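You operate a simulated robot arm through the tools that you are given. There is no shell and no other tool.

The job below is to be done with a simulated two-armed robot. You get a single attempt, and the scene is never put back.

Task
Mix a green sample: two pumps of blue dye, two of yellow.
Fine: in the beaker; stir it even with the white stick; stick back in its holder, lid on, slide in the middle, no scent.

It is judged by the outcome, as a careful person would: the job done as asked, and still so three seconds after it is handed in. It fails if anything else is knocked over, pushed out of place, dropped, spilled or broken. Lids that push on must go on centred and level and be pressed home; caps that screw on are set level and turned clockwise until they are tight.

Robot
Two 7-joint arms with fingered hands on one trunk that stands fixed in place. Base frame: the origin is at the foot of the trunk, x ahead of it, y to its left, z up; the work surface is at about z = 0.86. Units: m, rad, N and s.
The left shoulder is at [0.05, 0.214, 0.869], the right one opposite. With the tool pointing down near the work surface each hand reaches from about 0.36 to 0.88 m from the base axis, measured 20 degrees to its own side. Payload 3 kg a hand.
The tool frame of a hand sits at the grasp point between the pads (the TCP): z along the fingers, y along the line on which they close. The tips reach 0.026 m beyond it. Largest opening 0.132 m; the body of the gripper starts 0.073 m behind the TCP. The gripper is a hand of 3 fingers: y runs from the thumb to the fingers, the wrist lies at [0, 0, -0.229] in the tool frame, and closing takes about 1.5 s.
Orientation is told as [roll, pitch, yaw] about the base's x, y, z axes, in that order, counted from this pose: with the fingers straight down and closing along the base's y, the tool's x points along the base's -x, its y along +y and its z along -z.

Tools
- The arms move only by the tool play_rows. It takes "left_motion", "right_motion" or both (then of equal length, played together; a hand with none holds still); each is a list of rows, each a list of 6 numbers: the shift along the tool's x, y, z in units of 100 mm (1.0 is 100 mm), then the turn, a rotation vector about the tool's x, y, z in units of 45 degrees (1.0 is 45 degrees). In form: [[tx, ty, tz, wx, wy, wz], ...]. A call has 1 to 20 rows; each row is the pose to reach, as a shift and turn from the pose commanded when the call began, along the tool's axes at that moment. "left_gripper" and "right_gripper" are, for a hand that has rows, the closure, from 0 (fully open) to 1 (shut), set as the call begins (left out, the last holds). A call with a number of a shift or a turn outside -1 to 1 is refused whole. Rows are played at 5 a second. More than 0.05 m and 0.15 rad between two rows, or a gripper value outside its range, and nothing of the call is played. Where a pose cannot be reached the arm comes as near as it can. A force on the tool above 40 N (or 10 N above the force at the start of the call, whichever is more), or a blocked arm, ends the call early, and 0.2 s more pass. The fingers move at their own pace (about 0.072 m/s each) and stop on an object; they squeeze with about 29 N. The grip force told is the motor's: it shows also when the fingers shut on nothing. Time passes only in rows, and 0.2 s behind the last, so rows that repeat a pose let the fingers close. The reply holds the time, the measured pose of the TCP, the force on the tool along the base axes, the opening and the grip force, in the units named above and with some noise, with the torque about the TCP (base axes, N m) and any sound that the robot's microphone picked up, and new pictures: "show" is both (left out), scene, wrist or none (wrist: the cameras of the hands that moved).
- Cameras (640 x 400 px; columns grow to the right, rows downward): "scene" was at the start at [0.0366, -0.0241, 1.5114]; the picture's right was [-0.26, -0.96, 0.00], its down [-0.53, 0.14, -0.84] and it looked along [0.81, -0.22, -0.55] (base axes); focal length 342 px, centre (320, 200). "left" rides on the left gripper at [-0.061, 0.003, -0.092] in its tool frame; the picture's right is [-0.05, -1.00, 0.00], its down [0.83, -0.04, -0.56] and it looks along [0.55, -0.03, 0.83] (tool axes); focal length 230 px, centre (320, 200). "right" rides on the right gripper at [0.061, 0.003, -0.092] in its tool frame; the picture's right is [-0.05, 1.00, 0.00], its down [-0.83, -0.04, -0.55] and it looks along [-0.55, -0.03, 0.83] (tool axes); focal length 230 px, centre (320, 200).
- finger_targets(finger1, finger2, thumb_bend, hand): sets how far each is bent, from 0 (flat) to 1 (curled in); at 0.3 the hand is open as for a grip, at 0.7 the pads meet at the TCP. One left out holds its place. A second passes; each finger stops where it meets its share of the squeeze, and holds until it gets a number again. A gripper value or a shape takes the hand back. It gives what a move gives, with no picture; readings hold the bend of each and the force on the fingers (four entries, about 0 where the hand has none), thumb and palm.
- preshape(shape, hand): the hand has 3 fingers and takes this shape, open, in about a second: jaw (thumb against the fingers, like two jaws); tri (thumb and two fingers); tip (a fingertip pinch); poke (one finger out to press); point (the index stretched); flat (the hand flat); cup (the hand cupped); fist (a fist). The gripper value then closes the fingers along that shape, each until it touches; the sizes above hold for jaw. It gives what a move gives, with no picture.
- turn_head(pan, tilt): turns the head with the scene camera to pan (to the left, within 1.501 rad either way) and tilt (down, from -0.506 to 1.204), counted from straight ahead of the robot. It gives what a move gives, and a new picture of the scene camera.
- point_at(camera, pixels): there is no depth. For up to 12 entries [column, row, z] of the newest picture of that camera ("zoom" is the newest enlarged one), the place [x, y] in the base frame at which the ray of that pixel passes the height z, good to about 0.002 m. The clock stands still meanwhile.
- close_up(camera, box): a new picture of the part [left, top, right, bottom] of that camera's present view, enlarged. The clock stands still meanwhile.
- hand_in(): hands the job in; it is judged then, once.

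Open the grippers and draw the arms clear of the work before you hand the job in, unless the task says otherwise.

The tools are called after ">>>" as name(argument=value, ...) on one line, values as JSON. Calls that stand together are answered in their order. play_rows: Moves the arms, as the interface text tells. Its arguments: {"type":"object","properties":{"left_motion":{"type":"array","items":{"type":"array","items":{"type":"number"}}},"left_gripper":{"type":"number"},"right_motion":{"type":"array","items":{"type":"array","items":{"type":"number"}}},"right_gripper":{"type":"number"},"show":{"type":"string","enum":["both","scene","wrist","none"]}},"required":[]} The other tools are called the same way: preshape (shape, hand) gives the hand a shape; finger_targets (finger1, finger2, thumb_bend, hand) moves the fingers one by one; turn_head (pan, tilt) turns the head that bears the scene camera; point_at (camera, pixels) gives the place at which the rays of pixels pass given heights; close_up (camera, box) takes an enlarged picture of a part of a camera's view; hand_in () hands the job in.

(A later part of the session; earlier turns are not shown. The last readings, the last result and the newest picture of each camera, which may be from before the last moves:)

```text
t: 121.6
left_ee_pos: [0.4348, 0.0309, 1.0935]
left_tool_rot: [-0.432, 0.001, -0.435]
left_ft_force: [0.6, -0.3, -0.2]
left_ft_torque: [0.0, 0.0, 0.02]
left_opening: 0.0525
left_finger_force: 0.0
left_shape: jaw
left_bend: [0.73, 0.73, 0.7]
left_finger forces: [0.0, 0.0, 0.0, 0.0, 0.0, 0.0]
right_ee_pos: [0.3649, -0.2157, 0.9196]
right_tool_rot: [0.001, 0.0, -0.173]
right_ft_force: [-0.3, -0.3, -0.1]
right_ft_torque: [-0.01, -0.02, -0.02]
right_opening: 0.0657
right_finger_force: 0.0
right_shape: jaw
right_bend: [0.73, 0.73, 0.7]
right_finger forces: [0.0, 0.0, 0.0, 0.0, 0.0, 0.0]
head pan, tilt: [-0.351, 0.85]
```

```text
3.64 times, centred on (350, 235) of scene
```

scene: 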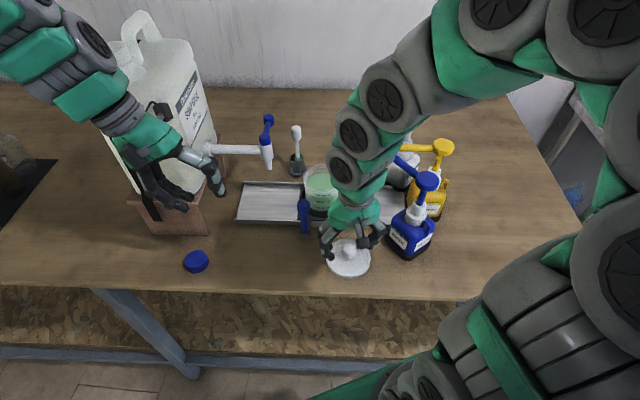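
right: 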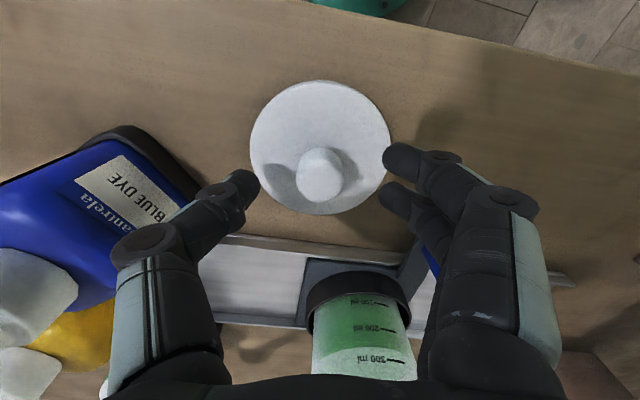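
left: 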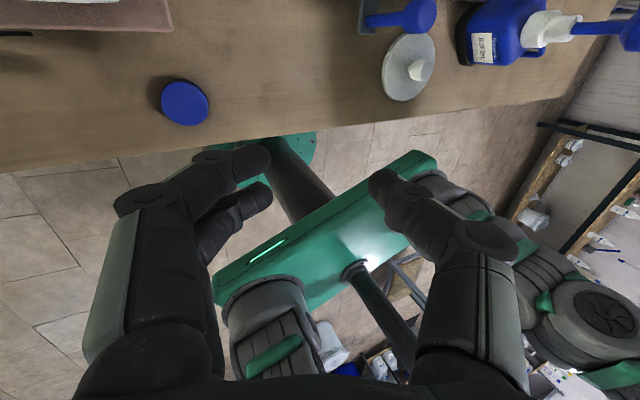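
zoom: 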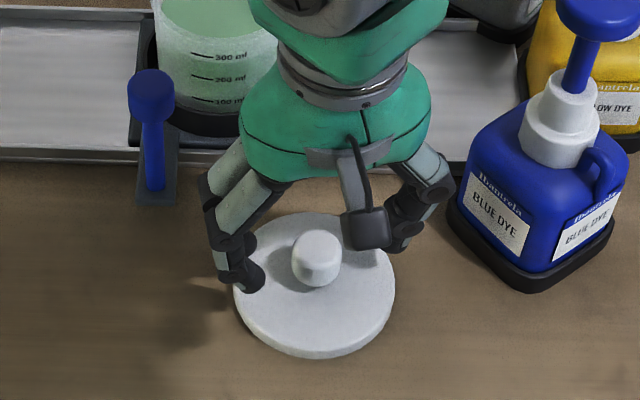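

The knob (321,182) is centred on the grasp axis. I go down 1.65 cm (tips just above the disc) and close.

>>> play_rows(right_motion=[[0.01, 0, 0.08, 0, 0, 0], [0.015, 0, 0.165, 0, 0, 0], [0.015, 0, 0.165, 0, 0, 0]], show="none")

>>> close_up(camera="scene", box=[310, 210, 390, 290])

>>> play_rows(right_motion=[[0, 0, 0, 0, 0, 0], [0, 0, 0, 0, 0, 0], [0, 0, 0, 0, 0, 0], [0, 0, 0, 0, 0, 0], [0, 0, 0, 0, 0, 0], [0, 0, 0, 0, 0, 0], [0, 0, 0, 0, 0, 0]], right_gripper=1.0, show="wrist")

>>> close_up(camera="scene", box=[310, 210, 390, 290])

```text
t: 122.4
left_ee_pos: [0.4356, 0.031, 1.0937]
left_tool_rot: [-0.431, 0.003, -0.433]
left_ft_force: [0.4, -0.2, 0.1]
left_ft_torque: [-0.02, -0.03, 0.0]
left_opening: 0.0525
left_finger_force: 0.1
left_shape: jaw
left_bend: [0.73, 0.73, 0.7]
left_finger forces: [0.1, 0.0, 0.0, 0.0, 0.0, 0.0]
right_ee_pos: [0.361, -0.2139, 0.9016]
right_tool_rot: [0.0, 0.0, -0.173]
right_ft_force: [-0.7, 0.4, -0.5]
right_ft_torque: [-0.02, -0.02, 0.0]
right_opening: 0.0654
right_finger_force: 0.1
right_shape: jaw
right_bend: [0.73, 0.73, 0.7]
right_finger forces: [0.0, 0.1, 0.0, 0.0, 0.1, 0.1]
head pan, tilt: [-0.351, 0.85]
```

```text
5.00 times, centred on (350, 250) of scene
```

zoom: 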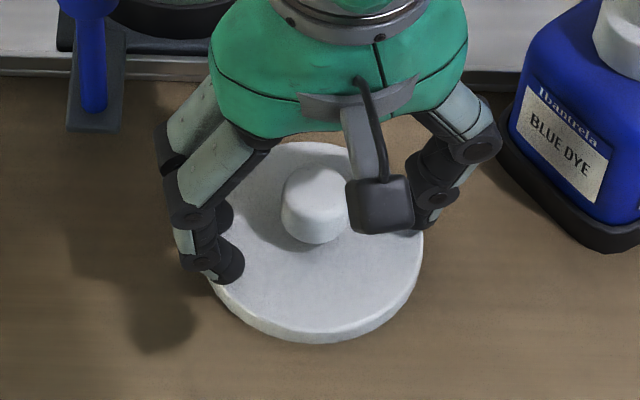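

```text
t: 124.0
left_ee_pos: [0.4358, 0.0311, 1.0945]
left_tool_rot: [-0.432, 0.003, -0.435]
left_ft_force: [0.4, -0.7, -0.1]
left_ft_torque: [-0.01, -0.03, -0.02]
left_opening: 0.0524
left_finger_force: 0.1
left_shape: jaw
left_bend: [0.73, 0.73, 0.7]
left_finger forces: [0.1, 0.0, 0.1, 0.0, 0.1, 0.1]
right_ee_pos: [0.3607, -0.214, 0.9007]
right_tool_rot: [0.0, 0.0, -0.174]
right_ft_force: [-0.1, 0.6, 0.3]
right_ft_torque: [0.03, -0.01, -0.02]
right_opening: 0.0167
right_finger_force: 28.5
right_shape: jaw
right_bend: [0.71, 0.73, 0.7]
right_finger forces: [9.9, 14.7, 0.0, 0.0, 22.7, 0.0]
head pan, tilt: [-0.351, 0.85]
```

right: 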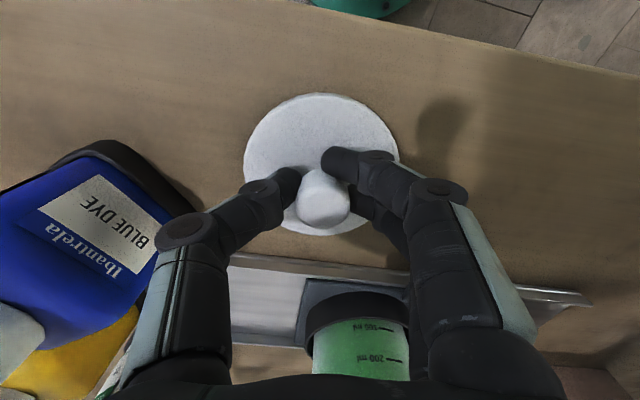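

```text
5.00 times, centred on (350, 250) of scene
```

zoom: 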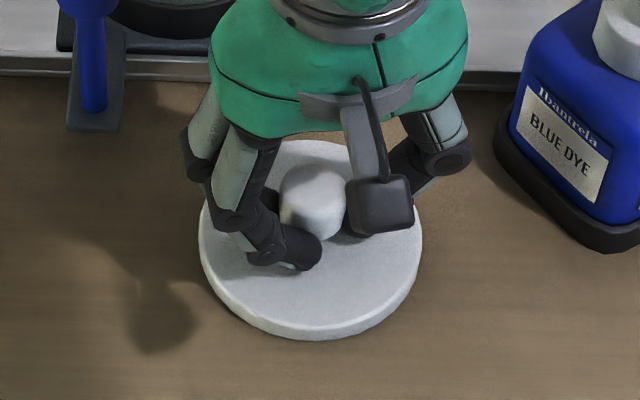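

The knob is gripped (10/15/23 N). I lift 2 cm and check that the lid hangs level.

>>> play_rows(right_motion=[[0, 0, -0.05, 0, 0, 0], [0, 0, -0.1, 0, 0, 0], [0, 0, -0.15, 0, 0, 0], [0, 0, -0.2, 0, 0, 0], [0, 0, -0.2, 0, 0, 0]], show="wrist")

>>> close_up(camera="scene", box=[310, 200, 390, 280])

```text
t: 125.2
left_ee_pos: [0.4359, 0.0318, 1.0942]
left_tool_rot: [-0.432, 0.003, -0.435]
left_ft_force: [0.4, 0.0, 0.3]
left_ft_torque: [0.0, -0.01, -0.01]
left_opening: 0.0523
left_finger_force: 0.1
left_shape: jaw
left_bend: [0.73, 0.73, 0.7]
left_finger forces: [0.1, 0.0, 0.0, 0.0, 0.0, 0.0]
right_ee_pos: [0.3618, -0.2161, 0.9215]
right_tool_rot: [-0.001, 0.0, -0.175]
right_ft_force: [-0.5, 0.5, -0.8]
right_ft_torque: [-0.01, 0.01, 0.0]
right_opening: 0.0164
right_finger_force: 29.4
right_shape: jaw
right_bend: [0.71, 0.73, 0.7]
right_finger forces: [10.3, 14.8, 0.0, 0.0, 22.7, 0.0]
head pan, tilt: [-0.351, 0.85]
```

right: 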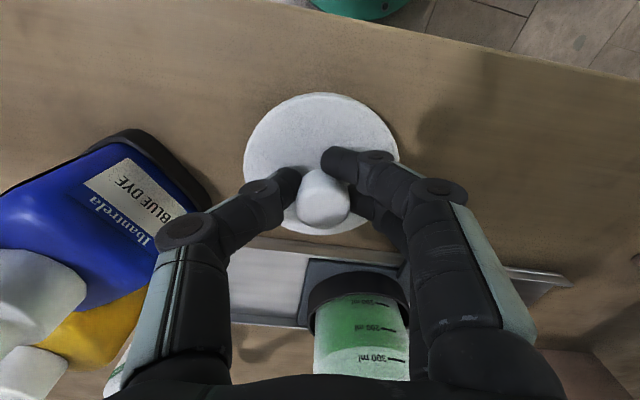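

```text
5.00 times, centred on (350, 240) of scene
```

zoom: 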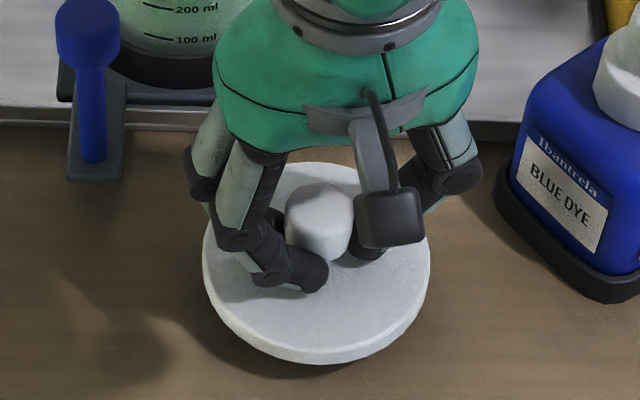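

The lid hangs level with the hand. I lift it higher (lid bottom above the handle and rim) and carry it over and past the beaker, so that the wrist camera can see the beaker from above.

>>> play_rows(right_motion=[[0, 0, -0.25, 0, 0, 0], [0, 0, -0.5, 0, 0, 0], [0, 0, -0.75, 0, 0, 0], [0, 0, -1.0, 0, 0, 0]], show="none")

>>> play_rows(right_motion=[[0, 0, -0.2, 0, 0, 0], [0, 0, -0.4, 0, 0, 0], [-0.3, 0.02, -0.4, 0, 0, 0], [-0.6, 0.03, -0.4, 0, 0, 0], [-0.9, 0.045, -0.4, 0, 0, 0], [-0.9, 0.045, -0.4, 0, 0, 0]], show="both")

```text
t: 126.2
left_ee_pos: [0.4355, 0.0299, 1.0935]
left_tool_rot: [-0.43, 0.001, -0.437]
left_ft_force: [0.2, 0.3, -0.4]
left_ft_torque: [-0.01, -0.04, 0.04]
left_opening: 0.0524
left_finger_force: 0.0
left_shape: jaw
left_bend: [0.73, 0.73, 0.7]
left_finger forces: [0.0, 0.0, 0.0, 0.1, 0.0, 0.1]
right_ee_pos: [0.3611, -0.2156, 1.0224]
right_tool_rot: [-0.001, 0.001, -0.175]
right_ft_force: [-0.2, -0.2, 0.6]
right_ft_torque: [0.01, 0.04, 0.03]
right_opening: 0.016
right_finger_force: 29.4
right_shape: jaw
right_bend: [0.71, 0.73, 0.7]
right_finger forces: [11.2, 15.7, 0.0, 0.0, 22.5, 0.0]
head pan, tilt: [-0.351, 0.85]
```

```text
t: 127.6
left_ee_pos: [0.4341, 0.0309, 1.0935]
left_tool_rot: [-0.431, 0.002, -0.436]
left_ft_force: [0.2, 0.8, -0.6]
left_ft_torque: [-0.02, -0.01, 0.01]
left_opening: 0.0521
left_finger_force: 0.1
left_shape: jaw
left_bend: [0.73, 0.73, 0.7]
left_finger forces: [0.0, 0.0, 0.0, 0.1, 0.1, 0.1]
right_ee_pos: [0.4523, -0.2234, 1.061]
right_tool_rot: [0.0, -0.001, -0.174]
right_ft_force: [-0.3, 0.0, -0.1]
right_ft_torque: [0.03, 0.01, 0.0]
right_opening: 0.0158
right_finger_force: 28.5
right_shape: jaw
right_bend: [0.72, 0.73, 0.7]
right_finger forces: [11.8, 16.1, 0.0, 0.0, 22.4, 0.0]
head pan, tilt: [-0.351, 0.85]
```

scene: 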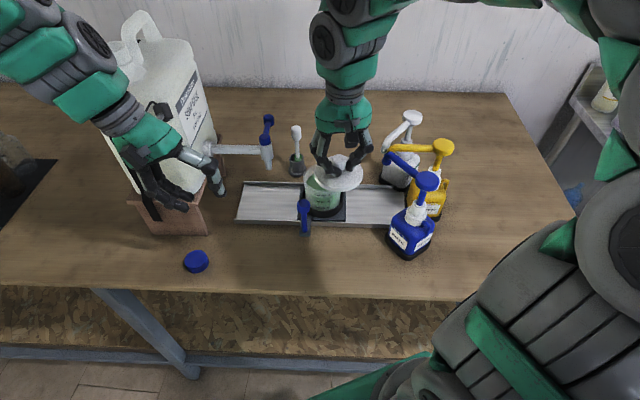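
right: 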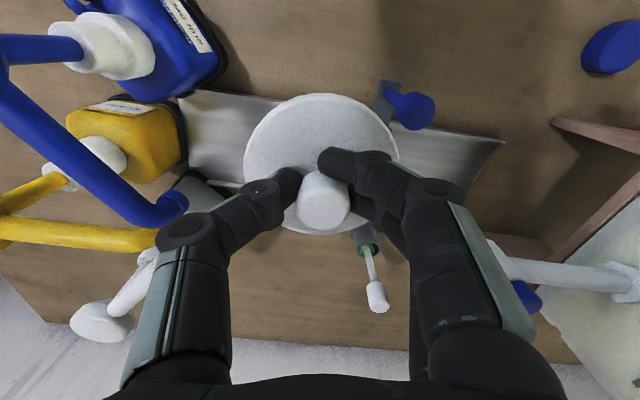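

I continue past the beaker so that the wrist camera is above it.

>>> play_rows(right_motion=[[-0.35, 0.01, 0, 0, 0, 0], [-0.7, 0.02, 0, 0, 0, 0], [-1.0, 0.02, 0, 0, 0, 0]], show="none")

>>> play_rows(right_motion=[[-0.15, 0, 0, 0, 0, 0], [-0.28, 0, 0, 0, 0, 0], [-0.28, 0, 0, 0, 0, 0], [-0.28, 0, 0, 0, 0, 0]], show="both")

>>> close_up(camera="right", box=[240, 0, 440, 120])

>>> close_up(camera="scene", box=[285, 140, 365, 220])

```text
t: 128.4
left_ee_pos: [0.4351, 0.0307, 1.0942]
left_tool_rot: [-0.43, 0.002, -0.437]
left_ft_force: [-1.0, -0.3, -0.4]
left_ft_torque: [-0.01, 0.06, 0.01]
left_opening: 0.0524
left_finger_force: 0.1
left_shape: jaw
left_bend: [0.73, 0.73, 0.7]
left_finger forces: [0.1, 0.1, 0.0, 0.0, 0.0, 0.1]
right_ee_pos: [0.5466, -0.2391, 1.0627]
right_tool_rot: [0.0, 0.0, -0.174]
right_ft_force: [-0.5, -0.1, -0.4]
right_ft_torque: [0.05, 0.0, 0.0]
right_opening: 0.016
right_finger_force: 29.1
right_shape: jaw
right_bend: [0.72, 0.73, 0.7]
right_finger forces: [12.2, 16.4, 0.1, 0.0, 22.3, 0.1]
head pan, tilt: [-0.351, 0.85]
```

```text
t: 129.4
left_ee_pos: [0.4362, 0.0317, 1.0942]
left_tool_rot: [-0.431, 0.003, -0.434]
left_ft_force: [-1.0, 0.0, -0.4]
left_ft_torque: [0.0, 0.0, 0.01]
left_opening: 0.0523
left_finger_force: 0.1
left_shape: jaw
left_bend: [0.73, 0.73, 0.7]
left_finger forces: [0.0, 0.0, 0.0, 0.0, 0.0, 0.0]
right_ee_pos: [0.574, -0.2445, 1.0627]
right_tool_rot: [-0.001, 0.002, -0.174]
right_ft_force: [-0.4, -0.4, -0.4]
right_ft_torque: [0.05, -0.01, -0.04]
right_opening: 0.0161
right_finger_force: 28.8
right_shape: jaw
right_bend: [0.72, 0.73, 0.7]
right_finger forces: [12.3, 16.6, 0.0, 0.0, 22.3, 0.1]
head pan, tilt: [-0.351, 0.85]
```

scene: 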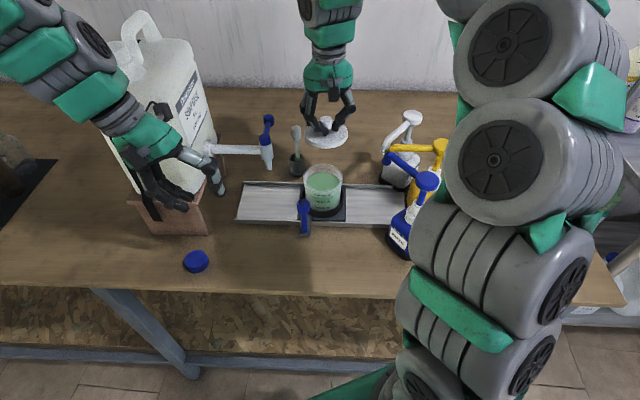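
right: 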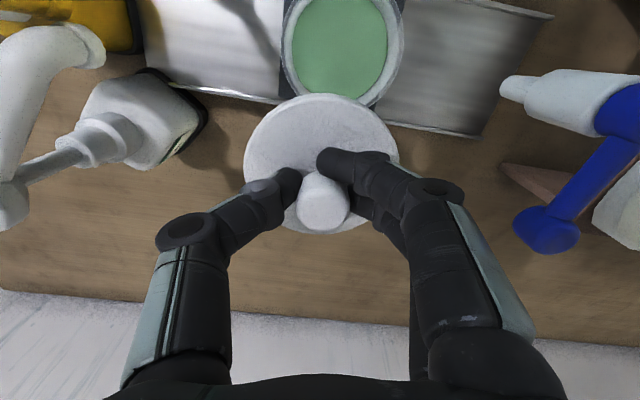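

```text
3.20 times, centred on (340, 60) of right
```

zoom: 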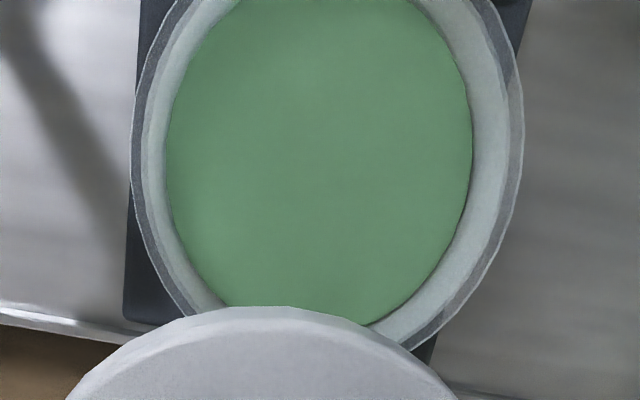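

```text
5.00 times, centred on (325, 180) of scene
```

zoom: 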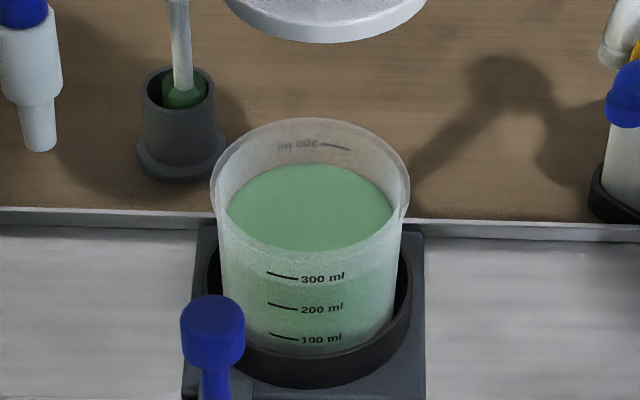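

The overhead view shows the rim well. I sample points on the outer rim in a fresh zoom and fit its circle.

>>> close_up(camera="right", box=[240, 0, 440, 120])

>>> point_at(camera="zoom", pixels=[[131, 145, 0.96], [139, 210, 0.96], [168, 280, 0.96], [523, 130, 0.96], [516, 200, 0.96], [490, 262, 0.96], [415, 348, 0.96], [168, 0, 0.96], [490, 0, 0.96], [415, 348, 0.97], [131, 145, 0.97], [523, 130, 0.97]])

>>> close_up(camera="scene", box=[285, 140, 365, 220])

>>> point_at(camera="zoom", pixels=[[211, 185, 0.96], [410, 185, 0.96], [310, 117, 0.96], [250, 135, 0.96], [375, 137, 0.96], [211, 185, 0.95], [410, 185, 0.95], [310, 117, 0.95], [211, 185, 0.97], [410, 185, 0.97], [310, 117, 0.97]])

```text
3.20 times, centred on (340, 60) of right
```

zoom: 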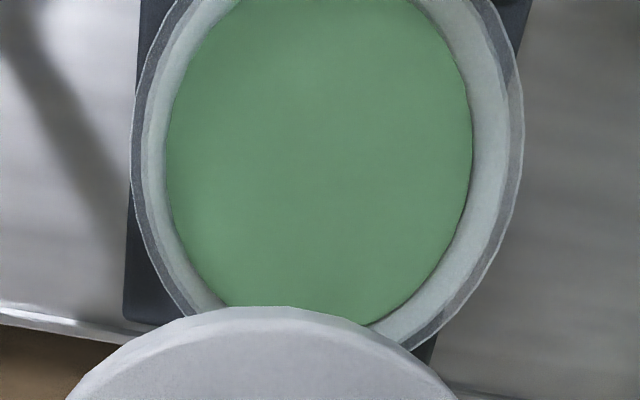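

```text
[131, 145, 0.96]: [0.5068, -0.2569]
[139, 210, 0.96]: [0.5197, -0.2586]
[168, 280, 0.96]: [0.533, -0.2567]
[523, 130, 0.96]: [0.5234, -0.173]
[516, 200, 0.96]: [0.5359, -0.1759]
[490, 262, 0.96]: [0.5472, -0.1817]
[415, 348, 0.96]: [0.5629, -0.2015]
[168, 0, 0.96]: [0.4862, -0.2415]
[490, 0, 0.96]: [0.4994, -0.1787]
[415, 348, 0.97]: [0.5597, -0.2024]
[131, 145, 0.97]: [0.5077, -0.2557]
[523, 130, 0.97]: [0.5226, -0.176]
```

```text
5.00 times, centred on (325, 180) of scene
```

zoom: 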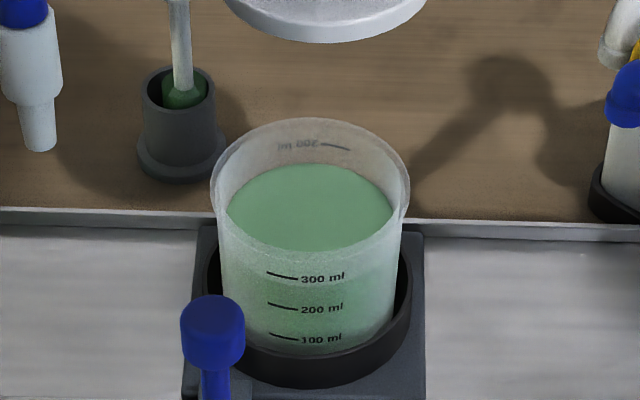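

```text
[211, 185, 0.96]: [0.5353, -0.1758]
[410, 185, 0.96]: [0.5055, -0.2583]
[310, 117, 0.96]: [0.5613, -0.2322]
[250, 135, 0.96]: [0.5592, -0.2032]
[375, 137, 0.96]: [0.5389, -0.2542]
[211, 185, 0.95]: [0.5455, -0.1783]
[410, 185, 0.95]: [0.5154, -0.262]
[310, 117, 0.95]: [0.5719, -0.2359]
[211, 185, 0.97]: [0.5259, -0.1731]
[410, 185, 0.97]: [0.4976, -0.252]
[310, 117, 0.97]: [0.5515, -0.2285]
```

Rim fit: centre (0.5205,-0.2160), radius 0.043, rim z≈0.96, both cameras agreeing. Now I measure the lid's centre relative to my hand in the same picture.

>>> close_up(camera="right", box=[220, 70, 420, 250])

>>> point_at(camera="zoom", pixels=[[151, 205, 1.032], [498, 205, 1.032], [322, 51, 1.032], [200, 100, 1.032], [440, 95, 1.032], [260, 360, 1.032], [322, 300, 1.067]])

>>> close_up(camera="scene", box=[285, 80, 365, 160])

```text
2.22 times, centred on (320, 160) of right
```

zoom: 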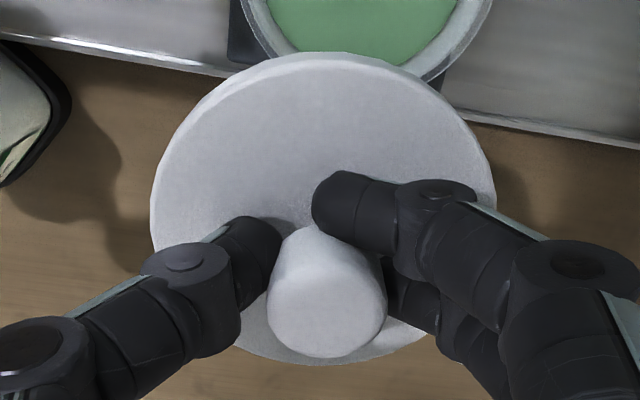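

```text
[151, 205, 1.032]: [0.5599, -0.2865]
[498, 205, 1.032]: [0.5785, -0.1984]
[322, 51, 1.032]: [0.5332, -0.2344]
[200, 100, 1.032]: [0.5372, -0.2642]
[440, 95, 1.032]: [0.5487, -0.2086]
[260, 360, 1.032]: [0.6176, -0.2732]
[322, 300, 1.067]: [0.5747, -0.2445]
```

```text
5.00 times, centred on (325, 120) of scene
```

zoom: 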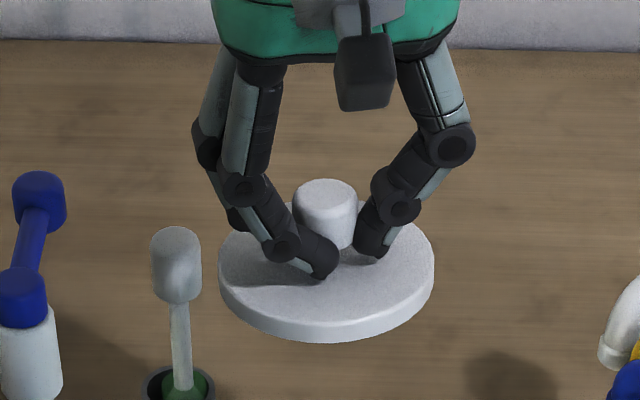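

Lid centre from the wrist view is about (0.578,-0.2445) for TCP (0.574,-0.2445). I cross-check with the scene view.

>>> point_at(camera="zoom", pixels=[[219, 262, 1.032], [434, 262, 1.032], [270, 318, 1.022], [325, 343, 1.022], [390, 327, 1.022], [232, 303, 1.022], [325, 180, 1.067], [425, 303, 1.022]])

>>> close_up(camera="scene", box=[305, 100, 355, 150])

```text
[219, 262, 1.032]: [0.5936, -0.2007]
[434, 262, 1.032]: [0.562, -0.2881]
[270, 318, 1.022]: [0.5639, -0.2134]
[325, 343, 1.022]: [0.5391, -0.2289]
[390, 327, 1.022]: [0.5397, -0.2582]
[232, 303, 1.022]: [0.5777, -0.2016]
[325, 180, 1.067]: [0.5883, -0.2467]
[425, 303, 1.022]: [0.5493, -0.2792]
```

```text
8.00 times, centred on (330, 125) of scene
```

zoom: 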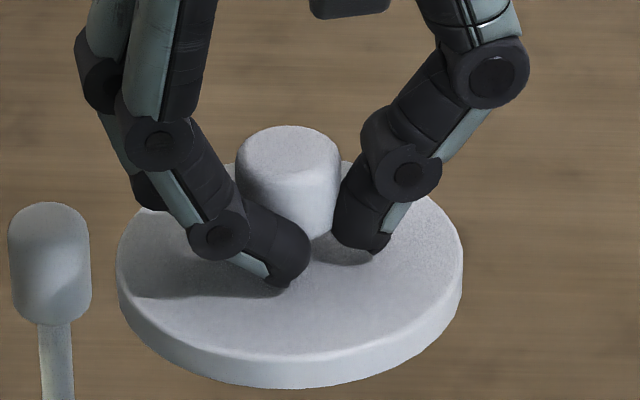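

Both views put the lid's centre within about 2 mm of the TCP (offset ≈ +1, +1.5 mm). Target TCP for centring on the beaker is (0.5195,-0.2175); I move there at this height and then lower to about 2 cm above the rim.

>>> play_rows(right_motion=[[0.2, 0.06, 0, 0, 0, 0], [0.4, 0.12, 0, 0, 0, 0], [0.584, 0.172, 0, 0, 0, 0], [0.584, 0.172, 0, 0, 0, 0], [0.584, 0.172, 0.12, 0, 0, 0], [0.584, 0.172, 0.25, 0, 0, 0], [0.584, 0.172, 0.25, 0, 0, 0]], show="both")

>>> close_up(camera="scene", box=[285, 120, 365, 220])

```text
t: 131.0
left_ee_pos: [0.4373, 0.0313, 1.0938]
left_tool_rot: [-0.43, 0.001, -0.435]
left_ft_force: [-0.3, -0.1, -0.1]
left_ft_torque: [0.01, 0.04, -0.02]
left_opening: 0.0524
left_finger_force: 0.0
left_shape: jaw
left_bend: [0.73, 0.73, 0.7]
left_finger forces: [0.0, 0.1, 0.0, 0.1, 0.0, 0.0]
right_ee_pos: [0.5223, -0.218, 1.0373]
right_tool_rot: [0.0, -0.001, -0.175]
right_ft_force: [-1.1, -0.1, -0.2]
right_ft_torque: [0.01, 0.03, 0.01]
right_opening: 0.0154
right_finger_force: 29.4
right_shape: jaw
right_bend: [0.72, 0.73, 0.7]
right_finger forces: [12.5, 16.8, 0.0, 0.1, 22.2, 0.0]
head pan, tilt: [-0.351, 0.85]
```

scene: 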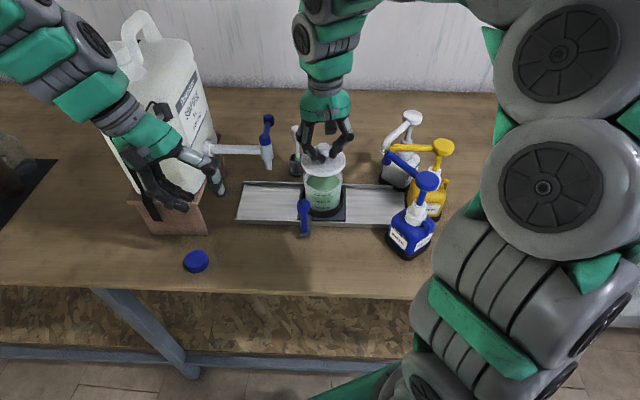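
right: 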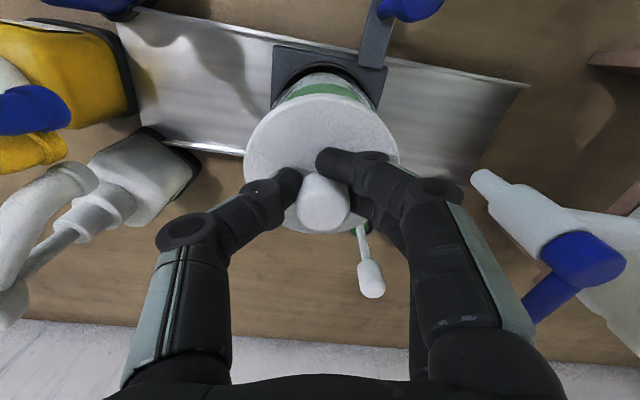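

```text
4.00 times, centred on (325, 170) of scene
```

zoom: 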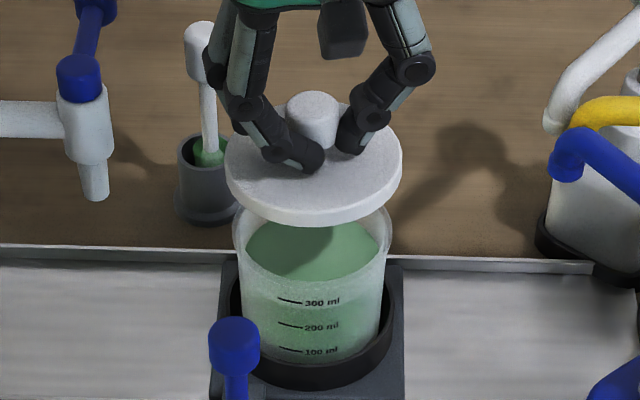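

Laterally the lid (centre 314) matches the beaker (312.5) in the zoom. I look closer for the depth direction before lowering further.

>>> close_up(camera="scene", box=[295, 140, 355, 200])

>>> close_up(camera="right", box=[230, 40, 430, 200])

>>> close_up(camera="left", box=[320, 0, 640, 120])

```text
6.67 times, centred on (325, 170) of scene
```

zoom: 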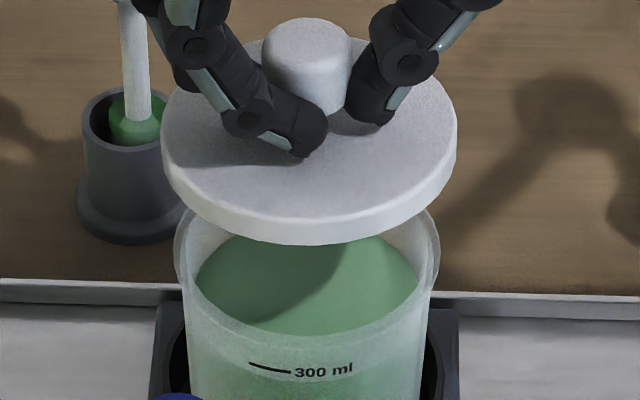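

```text
2.50 times, centred on (330, 120) of right
```

zoom: 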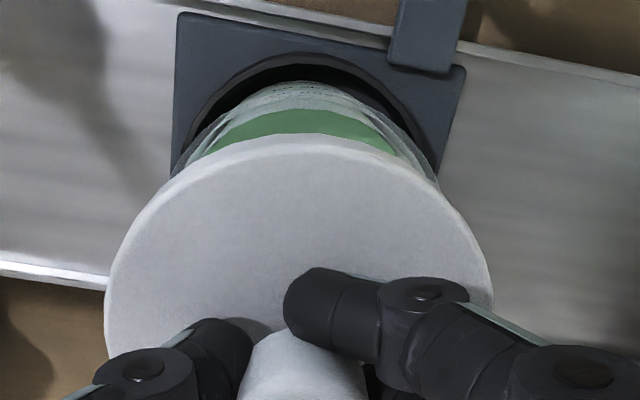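

```text
2.00 times, centred on (480, 60) of left
```

zoom: 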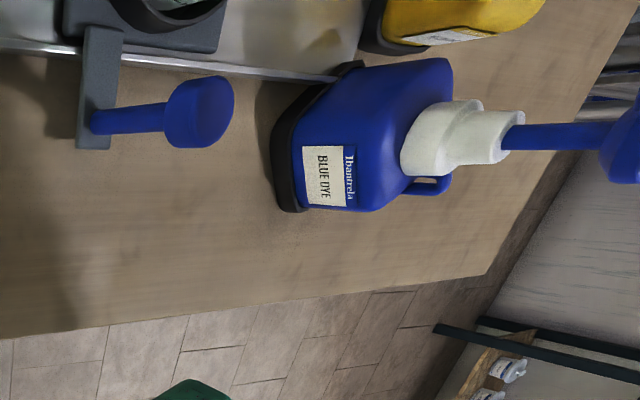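

I take the scene zoom again and cast rays for the lid's bottom edge and the beaker's rim edges.

>>> close_up(camera="scene", box=[295, 140, 355, 200])

>>> point_at(camera="zoom", pixels=[[305, 244, 0.9966], [230, 229, 0.9966], [390, 226, 0.9966], [176, 180, 0.9966], [447, 175, 0.9966], [440, 80, 1.008], [174, 250, 0.96], [440, 247, 0.96], [310, 340, 0.96], [345, 20, 1.04], [307, 38, 1.041]])

```text
6.67 times, centred on (325, 170) of scene
```

zoom: 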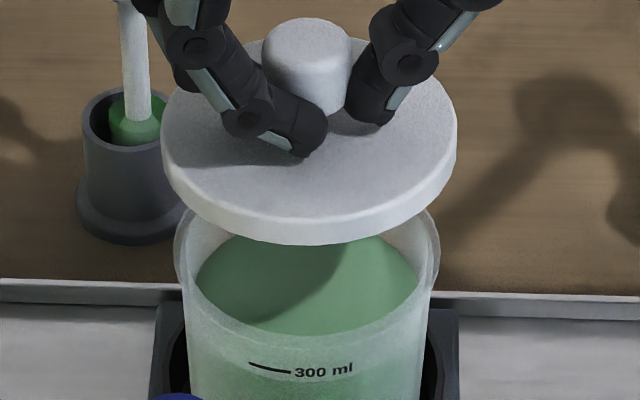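

```text
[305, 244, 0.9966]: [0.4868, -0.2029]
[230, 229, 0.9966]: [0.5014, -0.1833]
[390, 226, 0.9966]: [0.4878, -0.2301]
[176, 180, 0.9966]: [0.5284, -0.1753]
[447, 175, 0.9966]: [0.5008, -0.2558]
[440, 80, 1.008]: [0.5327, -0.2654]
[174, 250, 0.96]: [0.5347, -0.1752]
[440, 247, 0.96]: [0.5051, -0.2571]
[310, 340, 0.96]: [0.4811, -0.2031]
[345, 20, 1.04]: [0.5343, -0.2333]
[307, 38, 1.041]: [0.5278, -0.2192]
```

Rays suggest the lid may sit a few mm too far from the robot (lid ≈(0.527,-0.219) vs rim (0.5205,-0.216)). I lower to about 1 cm above the rim, where parallax is small, and compare again.

>>> play_rows(right_motion=[[0, 0, 0.08, 0, 0, 0], [0, 0, 0.16, 0, 0, 0], [0, 0, 0.25, 0, 0, 0], [0, 0, 0.25, 0, 0, 0], [0, 0, 0.25, 0, 0, 0]], show="wrist")

>>> close_up(camera="scene", box=[295, 145, 355, 205])

```text
t: 132.2
left_ee_pos: [0.4361, 0.0308, 1.0928]
left_tool_rot: [-0.432, 0.002, -0.435]
left_ft_force: [-0.7, -0.5, -0.1]
left_ft_torque: [0.0, 0.02, -0.02]
left_opening: 0.0524
left_finger_force: 0.0
left_shape: jaw
left_bend: [0.73, 0.73, 0.7]
left_finger forces: [0.0, 0.0, 0.1, 0.0, 0.0, 0.1]
right_ee_pos: [0.5216, -0.2194, 1.0113]
right_tool_rot: [-0.001, 0.001, -0.173]
right_ft_force: [0.0, -0.6, -0.9]
right_ft_torque: [-0.01, 0.02, -0.03]
right_opening: 0.0159
right_finger_force: 29.0
right_shape: jaw
right_bend: [0.72, 0.73, 0.7]
right_finger forces: [12.5, 16.8, 0.1, 0.0, 22.3, 0.0]
head pan, tilt: [-0.351, 0.85]
```

right: 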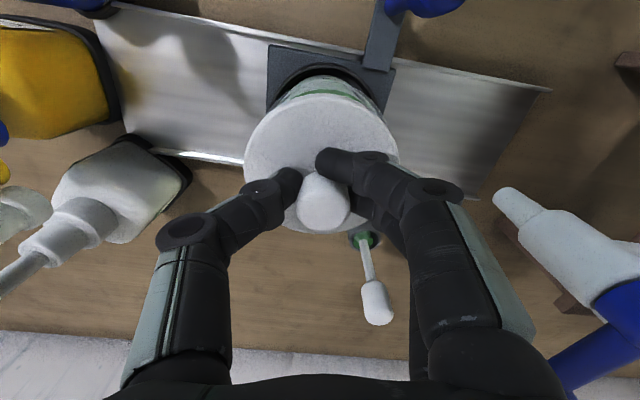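

```text
6.67 times, centred on (325, 175) of scene
```

zoom: 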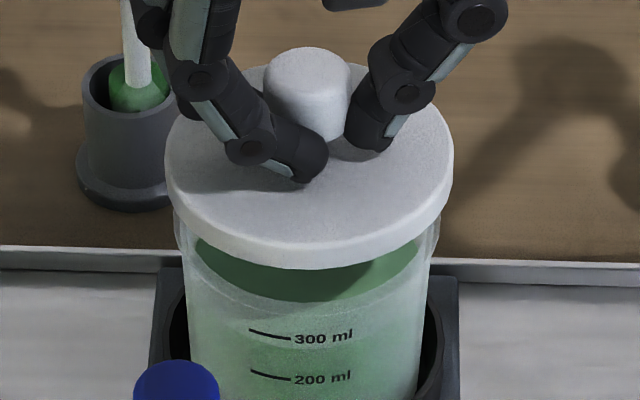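

I zoom the wrist view where the beaker's near rim peeks out past the lid, for an independent check of the offset.

>>> close_up(camera="right", box=[240, 50, 400, 150])

>>> point_at(camera="zoom", pixels=[[320, 100, 0.96], [320, 118, 0.96], [320, 130, 0.96], [320, 160, 0.96], [320, 180, 0.97], [320, 180, 0.982], [200, 235, 0.982], [450, 235, 0.982]])

```text
4.00 times, centred on (320, 100) of right
```

zoom: 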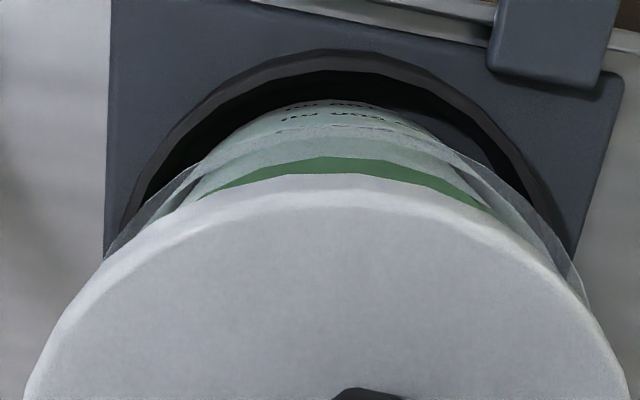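

```text
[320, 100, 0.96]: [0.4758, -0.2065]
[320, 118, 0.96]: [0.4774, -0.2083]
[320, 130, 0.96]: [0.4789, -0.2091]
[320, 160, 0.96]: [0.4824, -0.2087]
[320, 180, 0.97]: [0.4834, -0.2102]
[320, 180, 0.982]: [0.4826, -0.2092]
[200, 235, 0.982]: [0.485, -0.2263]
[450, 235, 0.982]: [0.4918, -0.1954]
```

Wrist view: near rim edge gives beaker centre (0.5204,-0.216) again; the lid's near edge gives its centre at (0.5268,-0.217). So the lid must come 6.5 mm toward the robot. I shift and look again.

>>> play_rows(right_motion=[[0.03, 0.002, 0, 0, 0, 0], [0.065, 0.005, 0, 0, 0, 0], [0.065, 0.005, 0, 0, 0, 0], [0.065, 0.005, 0, 0, 0, 0]], show="none")

>>> close_up(camera="scene", box=[295, 145, 355, 205])

>>> close_up(camera="right", box=[240, 50, 400, 150])

>>> point_at(camera="zoom", pixels=[[320, 175, 0.982], [320, 140, 0.96], [320, 150, 0.96], [320, 160, 0.96]])

```text
t: 133.2
left_ee_pos: [0.4357, 0.0308, 1.0933]
left_tool_rot: [-0.432, 0.001, -0.433]
left_ft_force: [0.2, 0.5, -0.2]
left_ft_torque: [-0.02, 0.0, 0.01]
left_opening: 0.0524
left_finger_force: 0.0
left_shape: jaw
left_bend: [0.73, 0.73, 0.7]
left_finger forces: [0.0, 0.0, 0.0, 0.0, 0.0, 0.1]
right_ee_pos: [0.5166, -0.2174, 1.0122]
right_tool_rot: [0.0, -0.001, -0.175]
right_ft_force: [0.2, 0.5, -0.1]
right_ft_torque: [-0.01, -0.01, 0.0]
right_opening: 0.0159
right_finger_force: 29.3
right_shape: jaw
right_bend: [0.72, 0.73, 0.7]
right_finger forces: [12.4, 16.8, 0.0, 0.0, 22.1, 0.0]
head pan, tilt: [-0.351, 0.85]
```

```text
6.67 times, centred on (325, 175) of scene
```

zoom: 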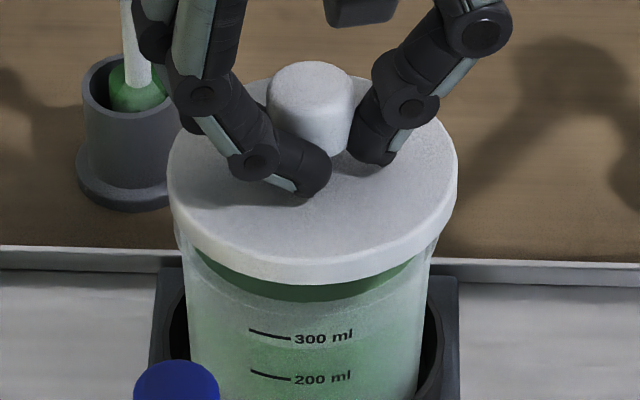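

```text
4.00 times, centred on (320, 100) of right
```

zoom: 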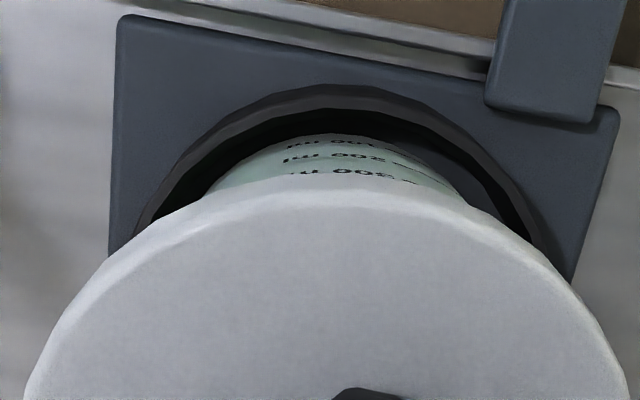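

```text
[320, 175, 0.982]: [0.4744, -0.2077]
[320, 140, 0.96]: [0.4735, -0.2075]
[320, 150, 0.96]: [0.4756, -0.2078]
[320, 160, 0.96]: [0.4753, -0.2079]
```

The wrist view now puts the lid's centre within 1.3 mm; in the scene it is about 6 zoom pixels (1.8 mm) too far right. I shift 1.6 mm left, then lower gently to contact.

>>> play_rows(right_motion=[[-0.003, 0.016, 0, 0, 0, 0], [-0.003, 0.016, 0, 0, 0, 0], [-0.003, 0.016, 0.03, 0, 0, 0], [-0.003, 0.016, 0.06, 0, 0, 0], [-0.003, 0.016, 0.06, 0, 0, 0]], show="none")

>>> close_up(camera="scene", box=[295, 145, 355, 205])

>>> close_up(camera="right", box=[240, 50, 400, 150])

```text
t: 134.4
left_ee_pos: [0.436, 0.0323, 1.0932]
left_tool_rot: [-0.433, 0.002, -0.434]
left_ft_force: [-0.5, 0.1, -1.1]
left_ft_torque: [0.0, 0.01, 0.01]
left_opening: 0.0522
left_finger_force: 0.1
left_shape: jaw
left_bend: [0.73, 0.73, 0.7]
left_finger forces: [0.0, 0.1, 0.0, 0.1, 0.0, 0.0]
right_ee_pos: [0.5182, -0.2167, 1.0061]
right_tool_rot: [0.002, -0.001, -0.175]
right_ft_force: [-0.6, 0.5, -0.9]
right_ft_torque: [0.01, -0.01, 0.05]
right_opening: 0.0156
right_finger_force: 29.2
right_shape: jaw
right_bend: [0.72, 0.73, 0.7]
right_finger forces: [12.6, 17.0, 0.1, 0.0, 22.2, 0.0]
head pan, tilt: [-0.351, 0.85]
```

```text
6.67 times, centred on (325, 175) of scene
```

zoom: 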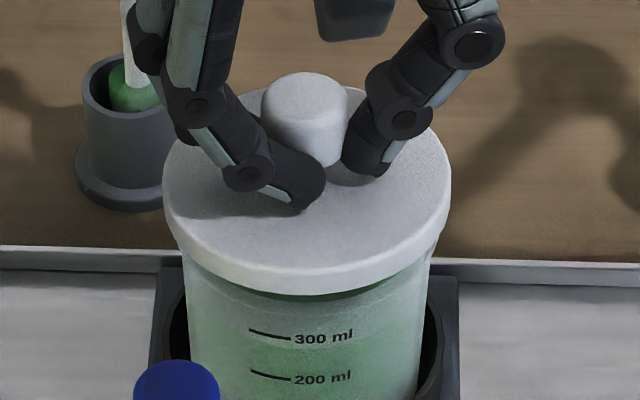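

```text
4.00 times, centred on (320, 100) of right
```

zoom: 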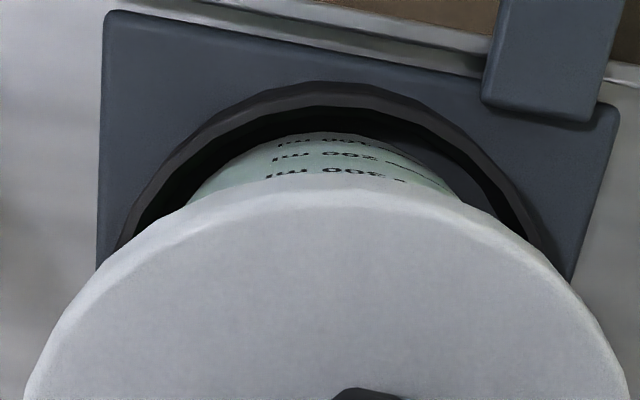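

Lid and beaker outlines are concentric in the scene (307.5 vs 307). I lower in 2 mm steps, watching force and torque.

>>> play_rows(right_motion=[[0, 0, 0.02, 0, 0, 0], [0, 0, 0.04, 0, 0, 0], [0, 0, 0.06, 0, 0, 0], [0, 0, 0.06, 0, 0, 0]], show="none")

>>> close_up(camera="scene", box=[295, 145, 355, 205])

```text
t: 135.4
left_ee_pos: [0.435, 0.0317, 1.0953]
left_tool_rot: [-0.432, 0.002, -0.434]
left_ft_force: [0.4, -0.3, -0.2]
left_ft_torque: [-0.01, 0.03, -0.01]
left_opening: 0.0523
left_finger_force: 0.0
left_shape: jaw
left_bend: [0.73, 0.73, 0.7]
left_finger forces: [0.0, 0.0, 0.1, 0.0, 0.0, 0.1]
right_ee_pos: [0.5172, -0.2167, 0.9991]
right_tool_rot: [0.0, -0.001, -0.174]
right_ft_force: [-1.1, 0.3, 0.3]
right_ft_torque: [0.04, 0.04, -0.02]
right_opening: 0.016
right_finger_force: 29.2
right_shape: jaw
right_bend: [0.72, 0.73, 0.7]
right_finger forces: [12.6, 16.9, 0.0, 0.0, 22.2, 0.1]
head pan, tilt: [-0.351, 0.85]
```

```text
6.67 times, centred on (325, 175) of scene
```

zoom: 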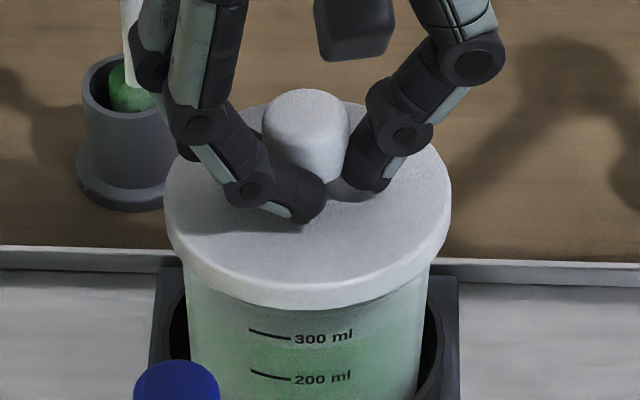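

No contact yet at z 0.999. I continue in 2 mm steps.

>>> play_rows(right_motion=[[0, 0, 0.02, 0, 0, 0], [0, 0, 0.04, 0, 0, 0], [0, 0, 0.04, 0, 0, 0]], show="none")

>>> close_up(camera="scene", box=[295, 145, 355, 205])

```text
t: 136.2
left_ee_pos: [0.436, 0.0314, 1.0936]
left_tool_rot: [-0.431, 0.003, -0.434]
left_ft_force: [0.4, -1.2, 0.4]
left_ft_torque: [-0.04, 0.01, -0.02]
left_opening: 0.0524
left_finger_force: 0.0
left_shape: jaw
left_bend: [0.73, 0.73, 0.7]
left_finger forces: [0.0, 0.1, 0.0, 0.0, 0.0, 0.1]
right_ee_pos: [0.5168, -0.2161, 0.9952]
right_tool_rot: [-0.001, -0.001, -0.175]
right_ft_force: [0.2, -0.6, 0.0]
right_ft_torque: [0.03, 0.03, -0.03]
right_opening: 0.0158
right_finger_force: 29.4
right_shape: jaw
right_bend: [0.72, 0.73, 0.7]
right_finger forces: [12.6, 16.9, 0.1, 0.0, 22.2, 0.0]
head pan, tilt: [-0.351, 0.85]
```

```text
6.67 times, centred on (325, 175) of scene
```

zoom: 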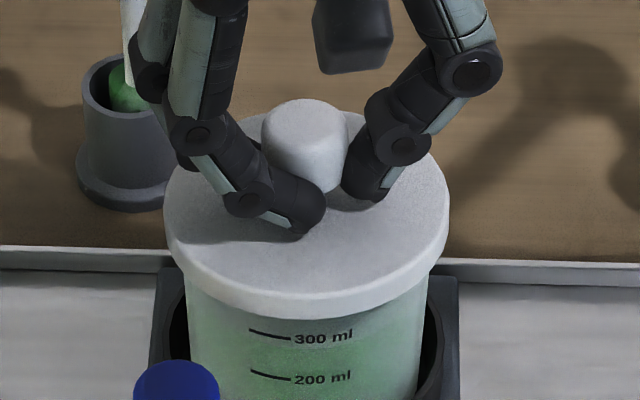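

Still no contact; the lid's lower edge is now about the rim's level. I keep going gently.

>>> play_rows(right_motion=[[0, 0, 0.02, 0, 0, 0], [0, 0, 0.04, 0, 0, 0], [0, 0, 0.04, 0, 0, 0]], show="none")

>>> close_up(camera="scene", box=[295, 145, 355, 205])

```text
t: 137.0
left_ee_pos: [0.4356, 0.0308, 1.0944]
left_tool_rot: [-0.43, 0.002, -0.434]
left_ft_force: [-1.4, -0.4, 0.4]
left_ft_torque: [0.03, -0.04, 0.01]
left_opening: 0.0521
left_finger_force: 0.2
left_shape: jaw
left_bend: [0.73, 0.73, 0.7]
left_finger forces: [0.0, 0.1, 0.0, 0.1, 0.1, 0.1]
right_ee_pos: [0.5163, -0.2161, 0.9915]
right_tool_rot: [-0.001, -0.001, -0.175]
right_ft_force: [-1.4, 0.0, 4.4]
right_ft_torque: [0.03, -0.04, 0.02]
right_opening: 0.0158
right_finger_force: 28.7
right_shape: jaw
right_bend: [0.72, 0.73, 0.71]
right_finger forces: [13.5, 17.3, 0.1, 0.0, 22.9, 0.1]
head pan, tilt: [-0.351, 0.85]
heard: snap
```

```text
6.67 times, centred on (325, 175) of scene
```

zoom: 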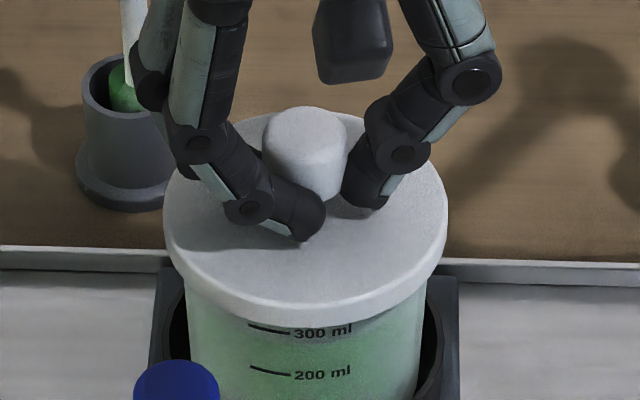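

A "snap" was heard at z 0.9915 with 4.4 N. I press a little further to be sure that it is fully home, 1 mm at a time.

>>> play_rows(right_motion=[[0, 0, 0.01, 0, 0, 0], [0, 0, 0.02, 0, 0, 0], [0, 0, 0.02, 0, 0, 0]], show="none")

>>> close_up(camera="scene", box=[285, 145, 365, 225])

```text
t: 137.8
left_ee_pos: [0.4349, 0.031, 1.0943]
left_tool_rot: [-0.431, 0.001, -0.434]
left_ft_force: [0.3, -0.1, 0.8]
left_ft_torque: [-0.02, 0.01, 0.0]
left_opening: 0.0523
left_finger_force: 0.0
left_shape: jaw
left_bend: [0.73, 0.73, 0.7]
left_finger forces: [0.0, 0.1, 0.0, 0.0, 0.1, 0.0]
right_ee_pos: [0.516, -0.2161, 0.99]
right_tool_rot: [0.0, -0.002, -0.174]
right_ft_force: [-1.1, 0.8, 15.3]
right_ft_torque: [0.07, -0.15, -0.02]
right_opening: 0.0166
right_finger_force: 29.2
right_shape: jaw
right_bend: [0.72, 0.73, 0.71]
right_finger forces: [13.6, 20.0, 0.0, 0.0, 25.9, 0.0]
head pan, tilt: [-0.351, 0.85]
```

```text
5.00 times, centred on (325, 185) of scene
```

zoom: 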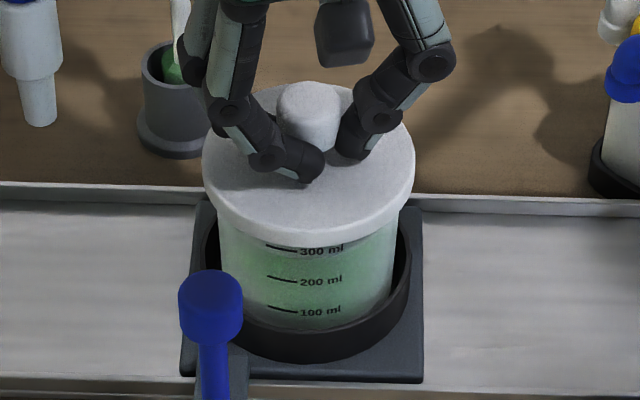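

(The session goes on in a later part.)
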